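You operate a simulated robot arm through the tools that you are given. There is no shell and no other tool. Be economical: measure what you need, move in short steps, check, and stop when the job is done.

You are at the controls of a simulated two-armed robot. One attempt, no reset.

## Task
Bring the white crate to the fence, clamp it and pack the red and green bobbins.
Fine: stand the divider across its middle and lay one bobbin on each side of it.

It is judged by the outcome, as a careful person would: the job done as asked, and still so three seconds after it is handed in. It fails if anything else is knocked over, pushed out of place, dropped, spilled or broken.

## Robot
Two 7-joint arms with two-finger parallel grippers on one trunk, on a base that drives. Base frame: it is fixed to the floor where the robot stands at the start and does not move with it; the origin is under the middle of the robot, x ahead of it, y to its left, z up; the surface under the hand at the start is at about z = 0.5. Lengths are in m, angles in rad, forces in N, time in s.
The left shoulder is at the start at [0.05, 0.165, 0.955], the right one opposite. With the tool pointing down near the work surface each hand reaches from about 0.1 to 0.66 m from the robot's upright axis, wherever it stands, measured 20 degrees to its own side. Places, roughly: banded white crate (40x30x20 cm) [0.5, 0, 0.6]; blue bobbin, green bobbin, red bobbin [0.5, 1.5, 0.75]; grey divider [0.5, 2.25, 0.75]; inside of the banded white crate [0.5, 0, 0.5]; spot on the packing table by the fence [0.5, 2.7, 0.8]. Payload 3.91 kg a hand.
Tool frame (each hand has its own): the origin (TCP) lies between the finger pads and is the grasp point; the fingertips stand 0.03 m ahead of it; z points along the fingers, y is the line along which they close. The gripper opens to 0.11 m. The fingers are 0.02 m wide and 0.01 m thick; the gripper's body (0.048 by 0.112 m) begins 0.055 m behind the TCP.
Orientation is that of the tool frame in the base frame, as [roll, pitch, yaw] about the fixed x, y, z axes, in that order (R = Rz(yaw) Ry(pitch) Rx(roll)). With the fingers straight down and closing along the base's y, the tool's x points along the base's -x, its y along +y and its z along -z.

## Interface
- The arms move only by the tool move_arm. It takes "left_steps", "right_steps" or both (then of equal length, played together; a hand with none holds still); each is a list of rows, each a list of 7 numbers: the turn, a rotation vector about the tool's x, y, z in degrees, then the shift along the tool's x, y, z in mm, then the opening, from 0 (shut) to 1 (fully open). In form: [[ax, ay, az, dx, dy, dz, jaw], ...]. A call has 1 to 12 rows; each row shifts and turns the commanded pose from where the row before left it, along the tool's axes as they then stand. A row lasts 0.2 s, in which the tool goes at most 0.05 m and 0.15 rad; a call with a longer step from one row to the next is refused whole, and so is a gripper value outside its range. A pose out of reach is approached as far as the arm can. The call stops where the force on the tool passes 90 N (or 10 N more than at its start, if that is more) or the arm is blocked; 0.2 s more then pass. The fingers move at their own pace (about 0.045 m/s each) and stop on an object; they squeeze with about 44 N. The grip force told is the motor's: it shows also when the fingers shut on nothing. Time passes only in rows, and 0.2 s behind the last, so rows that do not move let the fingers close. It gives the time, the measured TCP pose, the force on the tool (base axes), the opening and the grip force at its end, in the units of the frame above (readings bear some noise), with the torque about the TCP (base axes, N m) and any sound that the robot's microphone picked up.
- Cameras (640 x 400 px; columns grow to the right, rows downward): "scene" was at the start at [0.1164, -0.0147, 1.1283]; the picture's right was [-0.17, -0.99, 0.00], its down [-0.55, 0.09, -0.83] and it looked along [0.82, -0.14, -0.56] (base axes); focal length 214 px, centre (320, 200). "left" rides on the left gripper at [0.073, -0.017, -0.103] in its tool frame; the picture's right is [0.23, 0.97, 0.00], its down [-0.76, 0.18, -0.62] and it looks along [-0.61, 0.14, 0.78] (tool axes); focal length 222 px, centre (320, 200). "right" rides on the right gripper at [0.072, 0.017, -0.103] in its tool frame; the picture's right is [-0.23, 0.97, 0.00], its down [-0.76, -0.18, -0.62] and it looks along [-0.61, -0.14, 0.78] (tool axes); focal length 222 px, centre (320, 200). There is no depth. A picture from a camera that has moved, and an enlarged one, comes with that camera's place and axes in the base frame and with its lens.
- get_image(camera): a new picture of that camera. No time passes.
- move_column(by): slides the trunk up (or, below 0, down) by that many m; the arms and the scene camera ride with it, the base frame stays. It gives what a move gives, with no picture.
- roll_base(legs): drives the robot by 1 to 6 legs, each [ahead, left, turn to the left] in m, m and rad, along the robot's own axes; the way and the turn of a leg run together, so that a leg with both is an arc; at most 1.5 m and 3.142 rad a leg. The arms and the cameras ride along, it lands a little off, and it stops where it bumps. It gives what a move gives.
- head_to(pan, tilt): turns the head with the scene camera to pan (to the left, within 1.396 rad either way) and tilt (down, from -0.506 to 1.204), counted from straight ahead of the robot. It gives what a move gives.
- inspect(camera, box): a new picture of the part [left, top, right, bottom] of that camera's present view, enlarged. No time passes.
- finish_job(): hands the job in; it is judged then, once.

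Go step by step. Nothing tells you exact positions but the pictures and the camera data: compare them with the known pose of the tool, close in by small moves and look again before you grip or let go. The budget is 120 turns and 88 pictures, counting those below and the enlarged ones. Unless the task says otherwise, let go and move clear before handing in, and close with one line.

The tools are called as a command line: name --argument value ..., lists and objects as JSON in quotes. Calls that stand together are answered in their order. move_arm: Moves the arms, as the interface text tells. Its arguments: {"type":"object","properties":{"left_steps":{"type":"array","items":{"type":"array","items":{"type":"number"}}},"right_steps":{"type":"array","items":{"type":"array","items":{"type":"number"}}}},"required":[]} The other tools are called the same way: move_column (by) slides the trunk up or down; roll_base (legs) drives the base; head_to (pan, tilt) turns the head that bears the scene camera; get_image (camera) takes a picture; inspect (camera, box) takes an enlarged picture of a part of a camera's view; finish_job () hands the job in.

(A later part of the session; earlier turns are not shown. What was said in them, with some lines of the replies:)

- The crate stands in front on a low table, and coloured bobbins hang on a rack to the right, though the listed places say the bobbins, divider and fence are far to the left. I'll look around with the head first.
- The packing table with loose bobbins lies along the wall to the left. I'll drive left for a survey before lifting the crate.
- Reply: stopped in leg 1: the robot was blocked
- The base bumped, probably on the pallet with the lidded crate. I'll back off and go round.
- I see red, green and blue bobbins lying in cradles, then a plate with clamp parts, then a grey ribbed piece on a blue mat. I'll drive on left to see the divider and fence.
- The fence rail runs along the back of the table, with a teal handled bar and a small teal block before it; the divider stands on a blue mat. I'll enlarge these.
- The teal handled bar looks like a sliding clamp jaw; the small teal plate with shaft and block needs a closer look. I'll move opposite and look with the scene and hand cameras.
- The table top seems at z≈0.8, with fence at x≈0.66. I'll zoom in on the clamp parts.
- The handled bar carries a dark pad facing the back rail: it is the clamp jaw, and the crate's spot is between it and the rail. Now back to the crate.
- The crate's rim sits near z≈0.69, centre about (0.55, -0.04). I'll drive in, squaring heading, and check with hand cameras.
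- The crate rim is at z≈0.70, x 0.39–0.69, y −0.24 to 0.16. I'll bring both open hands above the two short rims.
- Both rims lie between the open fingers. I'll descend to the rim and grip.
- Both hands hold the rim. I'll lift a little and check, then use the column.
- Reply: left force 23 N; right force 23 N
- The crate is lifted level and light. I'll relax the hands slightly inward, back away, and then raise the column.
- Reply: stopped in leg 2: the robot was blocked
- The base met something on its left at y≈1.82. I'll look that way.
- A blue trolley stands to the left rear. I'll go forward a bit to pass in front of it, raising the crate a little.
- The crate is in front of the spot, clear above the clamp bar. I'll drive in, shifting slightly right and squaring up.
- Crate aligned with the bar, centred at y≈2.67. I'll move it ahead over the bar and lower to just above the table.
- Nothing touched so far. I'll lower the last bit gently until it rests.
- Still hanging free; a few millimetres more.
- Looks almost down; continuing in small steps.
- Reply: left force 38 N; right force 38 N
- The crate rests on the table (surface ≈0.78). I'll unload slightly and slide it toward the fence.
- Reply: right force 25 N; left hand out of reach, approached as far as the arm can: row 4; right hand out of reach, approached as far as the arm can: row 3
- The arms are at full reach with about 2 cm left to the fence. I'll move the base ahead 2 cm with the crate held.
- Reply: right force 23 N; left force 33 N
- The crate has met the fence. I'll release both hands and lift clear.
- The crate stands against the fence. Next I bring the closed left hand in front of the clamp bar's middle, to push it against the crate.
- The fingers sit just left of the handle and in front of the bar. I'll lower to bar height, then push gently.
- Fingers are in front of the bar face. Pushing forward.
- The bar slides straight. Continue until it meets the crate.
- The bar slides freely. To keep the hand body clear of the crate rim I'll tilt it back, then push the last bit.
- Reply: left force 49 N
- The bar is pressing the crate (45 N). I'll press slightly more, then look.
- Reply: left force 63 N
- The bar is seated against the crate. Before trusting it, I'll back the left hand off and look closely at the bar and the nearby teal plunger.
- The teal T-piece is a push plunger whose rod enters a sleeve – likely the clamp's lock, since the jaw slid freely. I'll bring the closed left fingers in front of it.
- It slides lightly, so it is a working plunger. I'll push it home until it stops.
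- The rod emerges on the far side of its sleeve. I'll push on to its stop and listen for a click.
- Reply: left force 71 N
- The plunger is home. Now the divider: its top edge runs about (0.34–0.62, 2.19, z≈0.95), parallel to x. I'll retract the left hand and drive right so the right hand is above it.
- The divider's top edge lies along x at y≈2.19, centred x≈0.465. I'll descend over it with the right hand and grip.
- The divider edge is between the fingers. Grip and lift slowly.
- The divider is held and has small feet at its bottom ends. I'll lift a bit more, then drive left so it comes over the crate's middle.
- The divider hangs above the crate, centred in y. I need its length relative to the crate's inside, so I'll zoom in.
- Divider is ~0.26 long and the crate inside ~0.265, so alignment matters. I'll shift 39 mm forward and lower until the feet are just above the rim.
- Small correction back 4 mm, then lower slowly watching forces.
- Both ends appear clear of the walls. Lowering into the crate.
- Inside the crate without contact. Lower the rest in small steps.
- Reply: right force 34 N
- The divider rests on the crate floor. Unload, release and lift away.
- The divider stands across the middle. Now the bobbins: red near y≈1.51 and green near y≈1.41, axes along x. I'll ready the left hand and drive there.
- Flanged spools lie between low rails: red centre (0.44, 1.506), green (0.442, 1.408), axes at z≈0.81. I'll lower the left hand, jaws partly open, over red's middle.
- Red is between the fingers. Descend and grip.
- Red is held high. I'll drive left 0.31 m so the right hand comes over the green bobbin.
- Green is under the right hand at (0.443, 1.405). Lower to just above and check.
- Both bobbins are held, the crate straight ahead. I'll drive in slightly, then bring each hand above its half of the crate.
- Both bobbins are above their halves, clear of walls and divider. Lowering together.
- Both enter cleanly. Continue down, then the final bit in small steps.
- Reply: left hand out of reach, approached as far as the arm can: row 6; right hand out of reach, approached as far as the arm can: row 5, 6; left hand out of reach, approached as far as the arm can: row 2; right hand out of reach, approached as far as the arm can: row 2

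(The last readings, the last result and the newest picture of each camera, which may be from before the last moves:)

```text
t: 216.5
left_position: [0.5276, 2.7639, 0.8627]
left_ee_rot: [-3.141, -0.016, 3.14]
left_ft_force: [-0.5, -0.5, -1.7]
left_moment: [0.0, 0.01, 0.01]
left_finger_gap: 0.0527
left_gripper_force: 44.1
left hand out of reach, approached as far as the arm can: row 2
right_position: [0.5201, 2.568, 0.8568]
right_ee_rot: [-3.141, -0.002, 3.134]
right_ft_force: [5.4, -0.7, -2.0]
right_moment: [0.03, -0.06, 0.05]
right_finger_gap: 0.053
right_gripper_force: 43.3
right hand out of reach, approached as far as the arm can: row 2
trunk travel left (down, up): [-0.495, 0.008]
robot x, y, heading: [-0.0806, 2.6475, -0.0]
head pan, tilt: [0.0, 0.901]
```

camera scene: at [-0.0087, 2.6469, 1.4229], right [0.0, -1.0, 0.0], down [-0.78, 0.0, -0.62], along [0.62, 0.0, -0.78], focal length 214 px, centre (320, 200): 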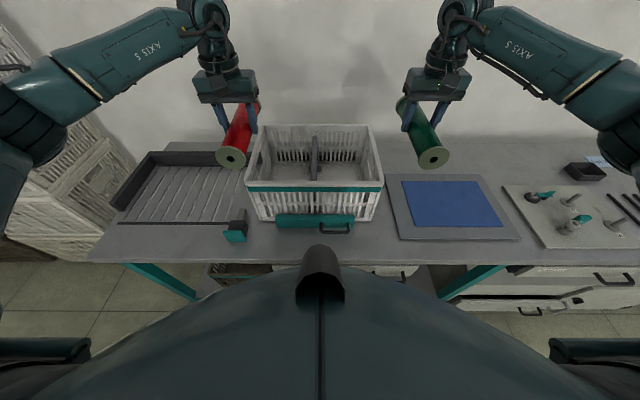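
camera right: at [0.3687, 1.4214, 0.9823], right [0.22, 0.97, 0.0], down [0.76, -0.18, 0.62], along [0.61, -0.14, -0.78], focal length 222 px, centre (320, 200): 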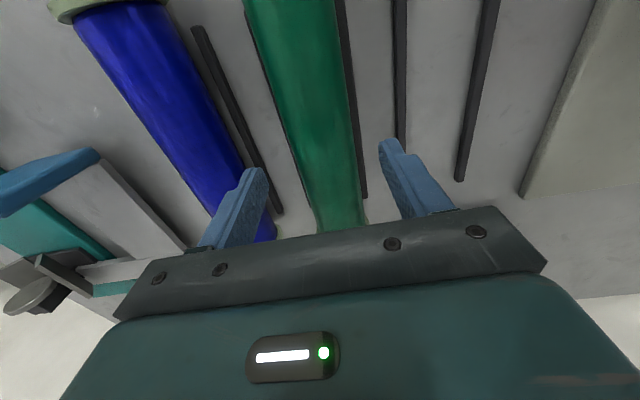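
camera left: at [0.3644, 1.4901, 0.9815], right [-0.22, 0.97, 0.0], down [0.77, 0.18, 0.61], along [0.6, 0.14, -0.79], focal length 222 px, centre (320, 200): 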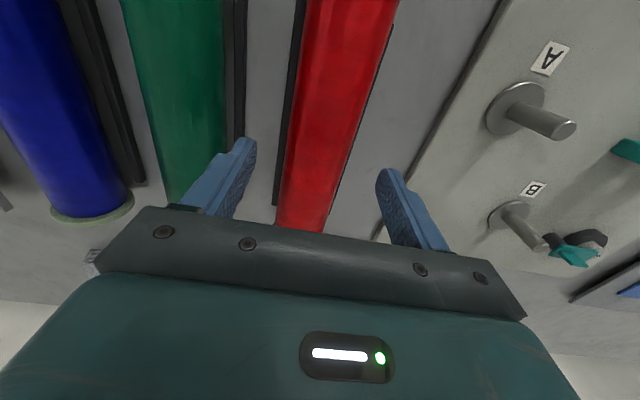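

The arms are at reach limit and drifted back a little. I'll move the base ahead 16 mm and lower with the column instead.

roll_base --legs '[[0.016, 0, 0]]'

move_column --by -0.012

```text
t: 217.2
left_position: [0.544, 2.7637, 0.8613]
left_ee_rot: [-3.141, -0.016, 3.141]
left_ft_force: [0.2, 0.6, -2.1]
left_moment: [0.0, 0.03, 0.0]
left_finger_gap: 0.0527
left_gripper_force: 44.5
right_position: [0.5345, 2.5686, 0.8568]
right_ee_rot: [3.141, -0.002, 3.133]
right_ft_force: [-0.2, 0.1, -1.2]
right_moment: [-0.03, -0.01, 0.02]
right_finger_gap: 0.0526
right_gripper_force: 43.7
trunk travel left (down, up): [-0.495, 0.008]
robot x, y, heading: [-0.0637, 2.6465, 0.002]
head pan, tilt: [0.0, 0.901]
```

```text
t: 217.8
left_position: [0.5432, 2.7642, 0.8505]
left_ee_rot: [-3.138, -0.016, -3.14]
left_ft_force: [-0.4, 0.1, -3.0]
left_moment: [0.01, 0.02, 0.03]
left_finger_gap: 0.053
left_gripper_force: 43.5
right_position: [0.534, 2.5672, 0.8452]
right_ee_rot: [-3.141, 0.0, 3.135]
right_ft_force: [-0.3, 0.3, 4.2]
right_moment: [-0.02, 0.67, 0.0]
right_finger_gap: 0.0528
right_gripper_force: 44.2
trunk travel left (down, up): [-0.483, 0.02]
robot x, y, heading: [-0.0638, 2.6464, -0.001]
head pan, tilt: [0.0, 0.901]
```

Right (green) is touching the floor; red is about 5 mm above. Lower red by arm and column slightly.

move_arm --left_steps '[[0, 0, 0, 1, 0, 3, 0], [0, 0, 0, 0, 0, 3, 0]]'

```text
t: 218.4
left_position: [0.5404, 2.7634, 0.8457]
left_ee_rot: [-3.141, -0.012, -3.141]
left_ft_force: [-0.4, -0.5, -2.0]
left_moment: [0.02, 0.01, -0.01]
left_finger_gap: 0.0527
left_gripper_force: 43.8
right_position: [0.5333, 2.568, 0.8458]
right_ee_rot: [3.141, 0.002, 3.136]
right_ft_force: [1.6, -0.7, 5.7]
right_moment: [0.0, 0.26, -0.11]
right_finger_gap: 0.0529
right_gripper_force: 43.6
trunk travel left (down, up): [-0.483, 0.02]
robot x, y, heading: [-0.0619, 2.6463, -0.002]
head pan, tilt: [0.0, 0.901]
```

move_column --by -0.003

move_arm --left_steps '[[0, 0, 0, 0, 0, 0, 0.66], [0, 0, 0, 0, 0, 0, 0.66], [0, 0, 0, 0, 0, 0, 0.66], [0, 0, 0, 0, 0, 0, 0.66], [0, 0, 0, 0, 0, 0, 0.66]]' --right_steps '[[0, 0, 0, 0, 0, 0, 0.66], [0, 0, 0, 0, 0, 0, 0.66], [0, 0, 0, 0, 0, 0, 0.66], [0, 0, 0, 0, 0, 0, 0.66], [0, 0, 0, 0, 0, 0, 0.66]]'

```text
t: 219.0
left_position: [0.5401, 2.7645, 0.8452]
left_ee_rot: [-3.14, -0.01, 3.141]
left_ft_force: [3.6, -0.6, 6.8]
left_moment: [-0.07, 0.69, 0.05]
left_finger_gap: 0.0528
left_gripper_force: 44.0
right_position: [0.5339, 2.5685, 0.8452]
right_ee_rot: [-3.141, 0.006, 3.134]
right_ft_force: [1.3, -0.8, 20.6]
right_moment: [-0.02, 0.42, -0.16]
right_finger_gap: 0.0525
right_gripper_force: 44.3
trunk travel left (down, up): [-0.48, 0.023]
robot x, y, heading: [-0.0606, 2.6476, -0.001]
head pan, tilt: [0.0, 0.901]
```

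```text
t: 220.2
left_position: [0.5403, 2.7649, 0.8423]
left_ee_rot: [-3.138, -0.014, -3.141]
left_ft_force: [0.3, 0.5, 0.1]
left_moment: [0.0, 0.01, 0.01]
left_finger_gap: 0.0727
left_gripper_force: 0.0
right_position: [0.5329, 2.5668, 0.843]
right_ee_rot: [3.14, 0.001, 3.136]
right_ft_force: [0.7, 0.1, -0.5]
right_moment: [0.02, 0.01, -0.04]
right_finger_gap: 0.0726
right_gripper_force: 0.0
trunk travel left (down, up): [-0.48, 0.023]
robot x, y, heading: [-0.0603, 2.6465, -0.002]
head pan, tilt: [0.0, 0.901]
```

Both released on the floor. Lift straight up and check.

move_column --by 0.022

move_arm --left_steps '[[0, 0, 0, 0, 0, -25, 0.66], [0, 0, 0, 0, 0, -30, 0.66], [0, 0, 0, 0, 0, -40, 0.66], [0, 0, 0, 0, 0, -45, 0.66], [0, 0, 0, 0, 0, -45, 0.66], [0, 0, 0, 0, 0, -45, 0.66], [0, 0, 0, 0, 0, -45, 0.66]]' --right_steps '[[0, 0, 0, 0, 0, -25, 0.66], [0, 0, 0, 0, 0, -30, 0.66], [0, 0, 0, 0, 0, -40, 0.66], [0, 0, 0, 0, 0, -45, 0.66], [0, 0, 0, 0, 0, -45, 0.66], [0, 0, 0, 0, 0, -45, 0.66], [0, 0, 0, 0, 0, -45, 0.66]]'

inspect --camera "scene" --box '[200, 80, 440, 260]'

get_image --camera "right"

```text
t: 220.8
left_position: [0.541, 2.7638, 0.8641]
left_ee_rot: [-3.14, -0.015, 3.141]
left_ft_force: [0.1, -0.6, -0.4]
left_moment: [0.0, 0.02, -0.03]
left_finger_gap: 0.0726
left_gripper_force: 0.0
right_position: [0.533, 2.5671, 0.8644]
right_ee_rot: [-3.141, 0.002, 3.133]
right_ft_force: [0.0, -0.2, -0.3]
right_moment: [0.02, 0.0, 0.01]
right_finger_gap: 0.0725
right_gripper_force: 0.0
trunk travel left (down, up): [-0.502, 0.001]
robot x, y, heading: [-0.0606, 2.6449, -0.005]
head pan, tilt: [0.0, 0.901]
```

```text
t: 222.4
left_position: [0.5432, 2.7642, 1.1402]
left_ee_rot: [3.141, -0.012, 3.141]
left_ft_force: [-0.4, -0.1, -1.3]
left_moment: [0.03, 0.02, 0.02]
left_finger_gap: 0.073
left_gripper_force: 0.0
right_position: [0.5328, 2.57, 1.1385]
right_ee_rot: [3.141, 0.0, 3.135]
right_ft_force: [-0.6, -0.9, 0.6]
right_moment: [0.01, 0.03, 0.0]
right_finger_gap: 0.0725
right_gripper_force: 0.1
trunk travel left (down, up): [-0.502, 0.001]
robot x, y, heading: [-0.0606, 2.6474, -0.001]
head pan, tilt: [0.0, 0.901]
```

```text
2.22 times, centred on (320, 170) of scene
camera zoom: at [0.0405, 2.6463, 1.43], right [0.0, -1.0, 0.0], down [-0.78, 0.0, -0.62], along [0.62, 0.0, -0.78], focal length 477 px, centre (320, 267)
```

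zoom: 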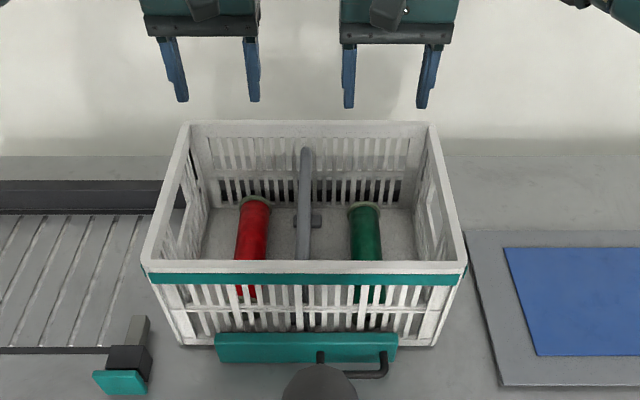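

```text
6 pictures are left
camera right: at [0.4605, 2.5886, 1.2409], right [0.23, 0.97, 0.0], down [0.76, -0.18, 0.62], along [0.61, -0.15, -0.78], focal length 222 px, centre (320, 200)
```

right: 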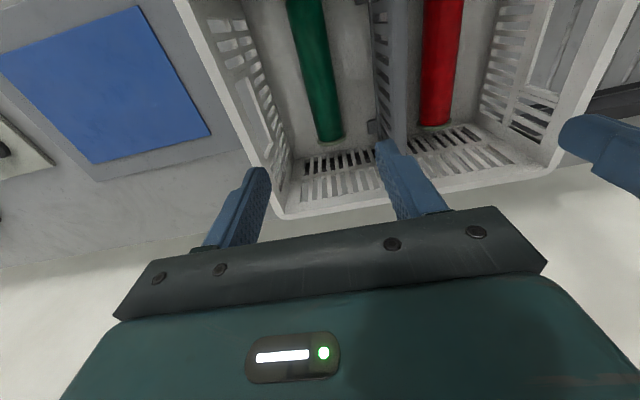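

Everything is packed: red left, green right, divider between. As a last check I'll press the clamp bar home once more, since the crate was nudged slightly while packing.

move_arm --left_steps '[[0, 0, 0, 39, -11.5, 0, 0], [0, 0, 0, 39, -11.5, 0, 0], [0, 0, 0, 39, -11.5, 0, 0], [0, 0, 0, 39, -11.5, 0, 0], [0, 0, 0, 39, -11.5, 0, 0], [0, 0, 0, 39, -11.5, 0, 0], [0, 0, 0, 39, -11.5, 0, 0], [0, 0, 0, 0, 0, 45, 0], [0, 0, 0, 0, 0, 45, 0], [0, 0, 0, 0, 0, 45, 0]]'

move_arm --left_steps '[[0, 0, 0, 0, 0, 45, 0], [0, 0, 0, 0, 0, 45, 0], [0, 0, 0, 0, 0, 45, 0], [0, 0, 0, 0, 0, 40, 0], [0, -7, 0, 0, 0, 0, 0], [0, -7, 0, 0, 0, 0, 0], [0, -7, 0, 0, 0, 0, 0]]'

get_image --camera "left"

```text
t: 224.7
left_position: [0.2693, 2.6844, 1.008]
left_ee_rot: [-3.139, -0.013, -3.142]
left_ft_force: [-0.1, -1.5, -0.1]
left_moment: [0.0, -0.01, -0.01]
left_finger_gap: 0.0004
left_gripper_force: 37.5
right_position: [0.5335, 2.5697, 1.1369]
right_ee_rot: [3.141, -0.001, 3.135]
right_ft_force: [0.1, -0.2, 0.0]
right_moment: [0.01, 0.0, 0.02]
right_finger_gap: 0.0729
right_gripper_force: 0.0
trunk travel left (down, up): [-0.502, 0.001]
robot x, y, heading: [-0.061, 2.6532, -0.004]
head pan, tilt: [0.0, 0.901]
```

```text
t: 226.2
left_position: [0.2663, 2.682, 0.8319]
left_ee_rot: [-3.138, 0.355, 3.14]
left_ft_force: [-0.2, -0.3, 0.3]
left_moment: [0.0, 0.0, 0.0]
left_finger_gap: 0.0
left_gripper_force: 37.6
right_position: [0.5332, 2.5704, 1.1376]
right_ee_rot: [3.141, 0.0, 3.134]
right_ft_force: [-0.3, -0.4, 0.2]
right_moment: [-0.03, -0.01, 0.02]
right_finger_gap: 0.0723
right_gripper_force: 0.1
trunk travel left (down, up): [-0.502, 0.001]
robot x, y, heading: [-0.0604, 2.6452, -0.0]
head pan, tilt: [0.0, 0.901]
```

```text
5 pictures are left
camera left: at [0.1631, 2.667, 0.9046], right [-0.21, 0.97, -0.08], down [0.5, 0.18, 0.85], along [0.84, 0.14, -0.52], focal length 222 px, centre (320, 200)
```

left: 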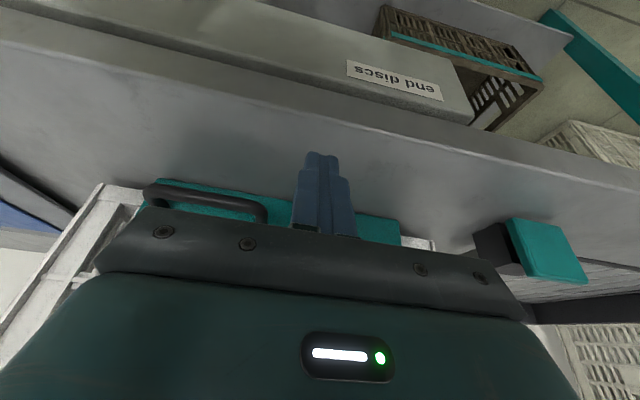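

move_arm --left_steps '[[0, 0, 0, -12, 0, 4.6, 0], [0, 0, 0, -12, 0, 4.6, 0], [0, 0, 0, -12, 0, 4.6, 0], [0, 0, 0, -12, 0, 4.4, 0], [0, 0, 0, -12, 0, 4.4, 0], [0, 0, 0, -6, 0, 2, 0]]'

move_arm --left_steps '[[0, 0, 0, -4, 0, 1.3, 0], [0, 0, 0, -4, 0, 1.3, 0], [0, 0, 0, -4, 0, 1.3, 0]]'

```text
t: 227.7
left_position: [0.3384, 2.6845, 0.8322]
left_ee_rot: [-3.14, 0.352, -3.141]
left_ft_force: [-0.5, -0.4, -1.2]
left_moment: [0.0, -0.01, -0.04]
left_finger_gap: 0.0
left_gripper_force: 37.7
right_position: [0.5339, 2.5705, 1.1372]
right_ee_rot: [-3.141, 0.0, 3.134]
right_ft_force: [0.5, 0.3, 0.1]
right_moment: [-0.02, -0.03, 0.03]
right_finger_gap: 0.073
right_gripper_force: 0.1
trunk travel left (down, up): [-0.502, 0.001]
robot x, y, heading: [-0.062, 2.6448, -0.001]
head pan, tilt: [0.0, 0.901]
```

```text
t: 228.4
left_position: [0.3496, 2.6838, 0.8332]
left_ee_rot: [-3.139, 0.351, 3.142]
left_ft_force: [-2.0, 0.2, -0.2]
left_moment: [0.06, 0.05, 0.01]
left_finger_gap: 0.0
left_gripper_force: 37.3
right_position: [0.5327, 2.5709, 1.1375]
right_ee_rot: [-3.141, 0.0, 3.135]
right_ft_force: [0.0, 0.6, 0.3]
right_moment: [-0.01, 0.0, -0.03]
right_finger_gap: 0.0726
right_gripper_force: 0.2
trunk travel left (down, up): [-0.502, 0.001]
robot x, y, heading: [-0.0617, 2.6457, -0.003]
head pan, tilt: [0.0, 0.901]
```

move_arm --left_steps '[[0, 0, 0, -4, 0, 1.3, 0], [0, 0, 0, -4, 0, 1.3, 0], [0, 0, 0, -3, 0, 1, 0]]'

```text
t: 229.2
left_position: [0.3528, 2.6831, 0.8322]
left_ee_rot: [-3.14, 0.34, 3.139]
left_ft_force: [-39.1, 8.8, 7.0]
left_moment: [0.35, 0.84, 0.17]
left_finger_gap: 0.0001
left_gripper_force: 37.6
right_position: [0.5303, 2.5718, 1.1395]
right_ee_rot: [3.141, 0.002, 3.134]
right_ft_force: [-0.8, 0.1, -0.2]
right_moment: [0.03, 0.02, 0.0]
right_finger_gap: 0.0725
right_gripper_force: 0.1
trunk travel left (down, up): [-0.502, 0.001]
robot x, y, heading: [-0.0663, 2.6452, -0.005]
head pan, tilt: [0.0, 0.901]
```

The bar is seated at the same place under 39 N. Back the hand off, raise it, drive back and take a last look.

move_arm --left_steps '[[0, 0, 0, 15, 0, -5, 0], [0, 0, 0, 20, 0, -7, 0], [0, 7, 0, 15, 0, -10, 0], [0, 7, 0, 0, 0, -35, 0], [0, 7, 0, 0, 0, -40, 0], [0, 0, 0, 0, 0, -45, 0], [0, 0, 0, 0, 0, -45, 0], [0, 0, 0, 0, 0, -45, 0], [0, 0, 0, 0, 0, -45, 0]]'

roll_base --legs '[[-0.25, 0, 0]]'

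get_image --camera "scene"

inspect --camera "scene" --box '[200, 60, 440, 220]'

```text
t: 231.2
left_position: [0.2984, 2.6832, 1.0923]
left_ee_rot: [-3.137, -0.014, 3.139]
left_ft_force: [0.8, 0.1, 0.3]
left_moment: [-0.01, -0.01, -0.04]
left_finger_gap: 0.0001
left_gripper_force: 37.7
right_position: [0.5329, 2.5706, 1.1379]
right_ee_rot: [-3.141, 0.001, 3.135]
right_ft_force: [0.1, -0.9, -1.4]
right_moment: [0.0, 0.01, -0.01]
right_finger_gap: 0.0725
right_gripper_force: 0.0
trunk travel left (down, up): [-0.502, 0.001]
robot x, y, heading: [-0.0617, 2.6482, -0.005]
head pan, tilt: [0.0, 0.901]
```

```text
t: 233.1
left_position: [0.0508, 2.6846, 1.0914]
left_ee_rot: [-3.14, -0.015, -3.14]
left_ft_force: [-0.1, -0.3, -0.4]
left_moment: [-0.01, -0.01, 0.03]
left_finger_gap: 0.0001
left_gripper_force: 37.6
right_position: [0.286, 2.5719, 1.137]
right_ee_rot: [-3.141, 0.0, 3.135]
right_ft_force: [-0.4, 0.2, -0.1]
right_moment: [-0.02, -0.03, -0.01]
right_finger_gap: 0.0725
right_gripper_force: 0.0
trunk travel left (down, up): [-0.502, 0.001]
robot x, y, heading: [-0.3074, 2.6493, 0.001]
head pan, tilt: [0.0, 0.901]
```

```text
4 pictures are left
camera scene: at [-0.2063, 2.6466, 1.4301], right [0.0, -1.0, 0.0], down [-0.78, 0.0, -0.62], along [0.62, 0.0, -0.78], focal length 214 px, centre (320, 200)
```

scene: 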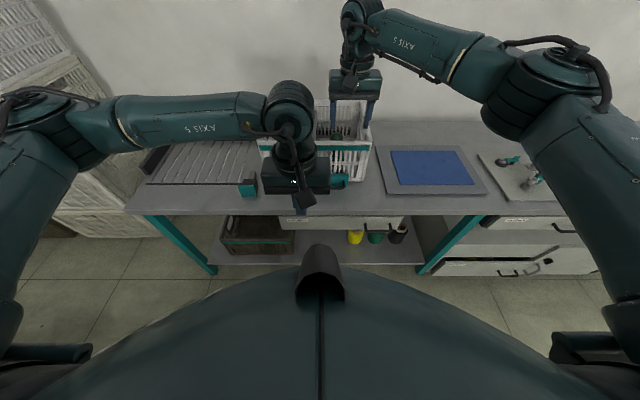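

```text
2.50 times, centred on (320, 140) of scene
camera zoom: at [-0.2063, 2.6466, 1.4301], right [0.0, -1.0, 0.0], down [-0.78, 0.0, -0.62], along [0.62, 0.0, -0.78], focal length 536 px, centre (320, 350)
```

zoom: 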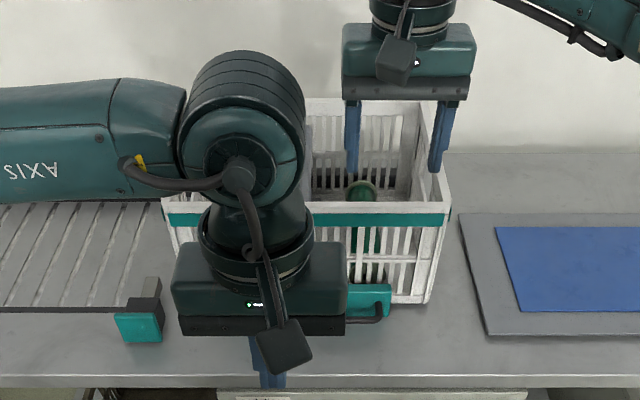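

The crate is against the fence with the jaw closed on it and the contents in place; both hands are clear and nothing else is disturbed, so I hand in.

finish_job

```text
The job is handed in.
```

The white crate stands against the fence with the clamp bar pressed tight on it. The divider stands across its middle, with the red bobbin on the left and the green on the right. I also pushed in the teal plunger beside the crate, guessing it was the clamp's lock; I heard no click and did not test that it locks the bar.
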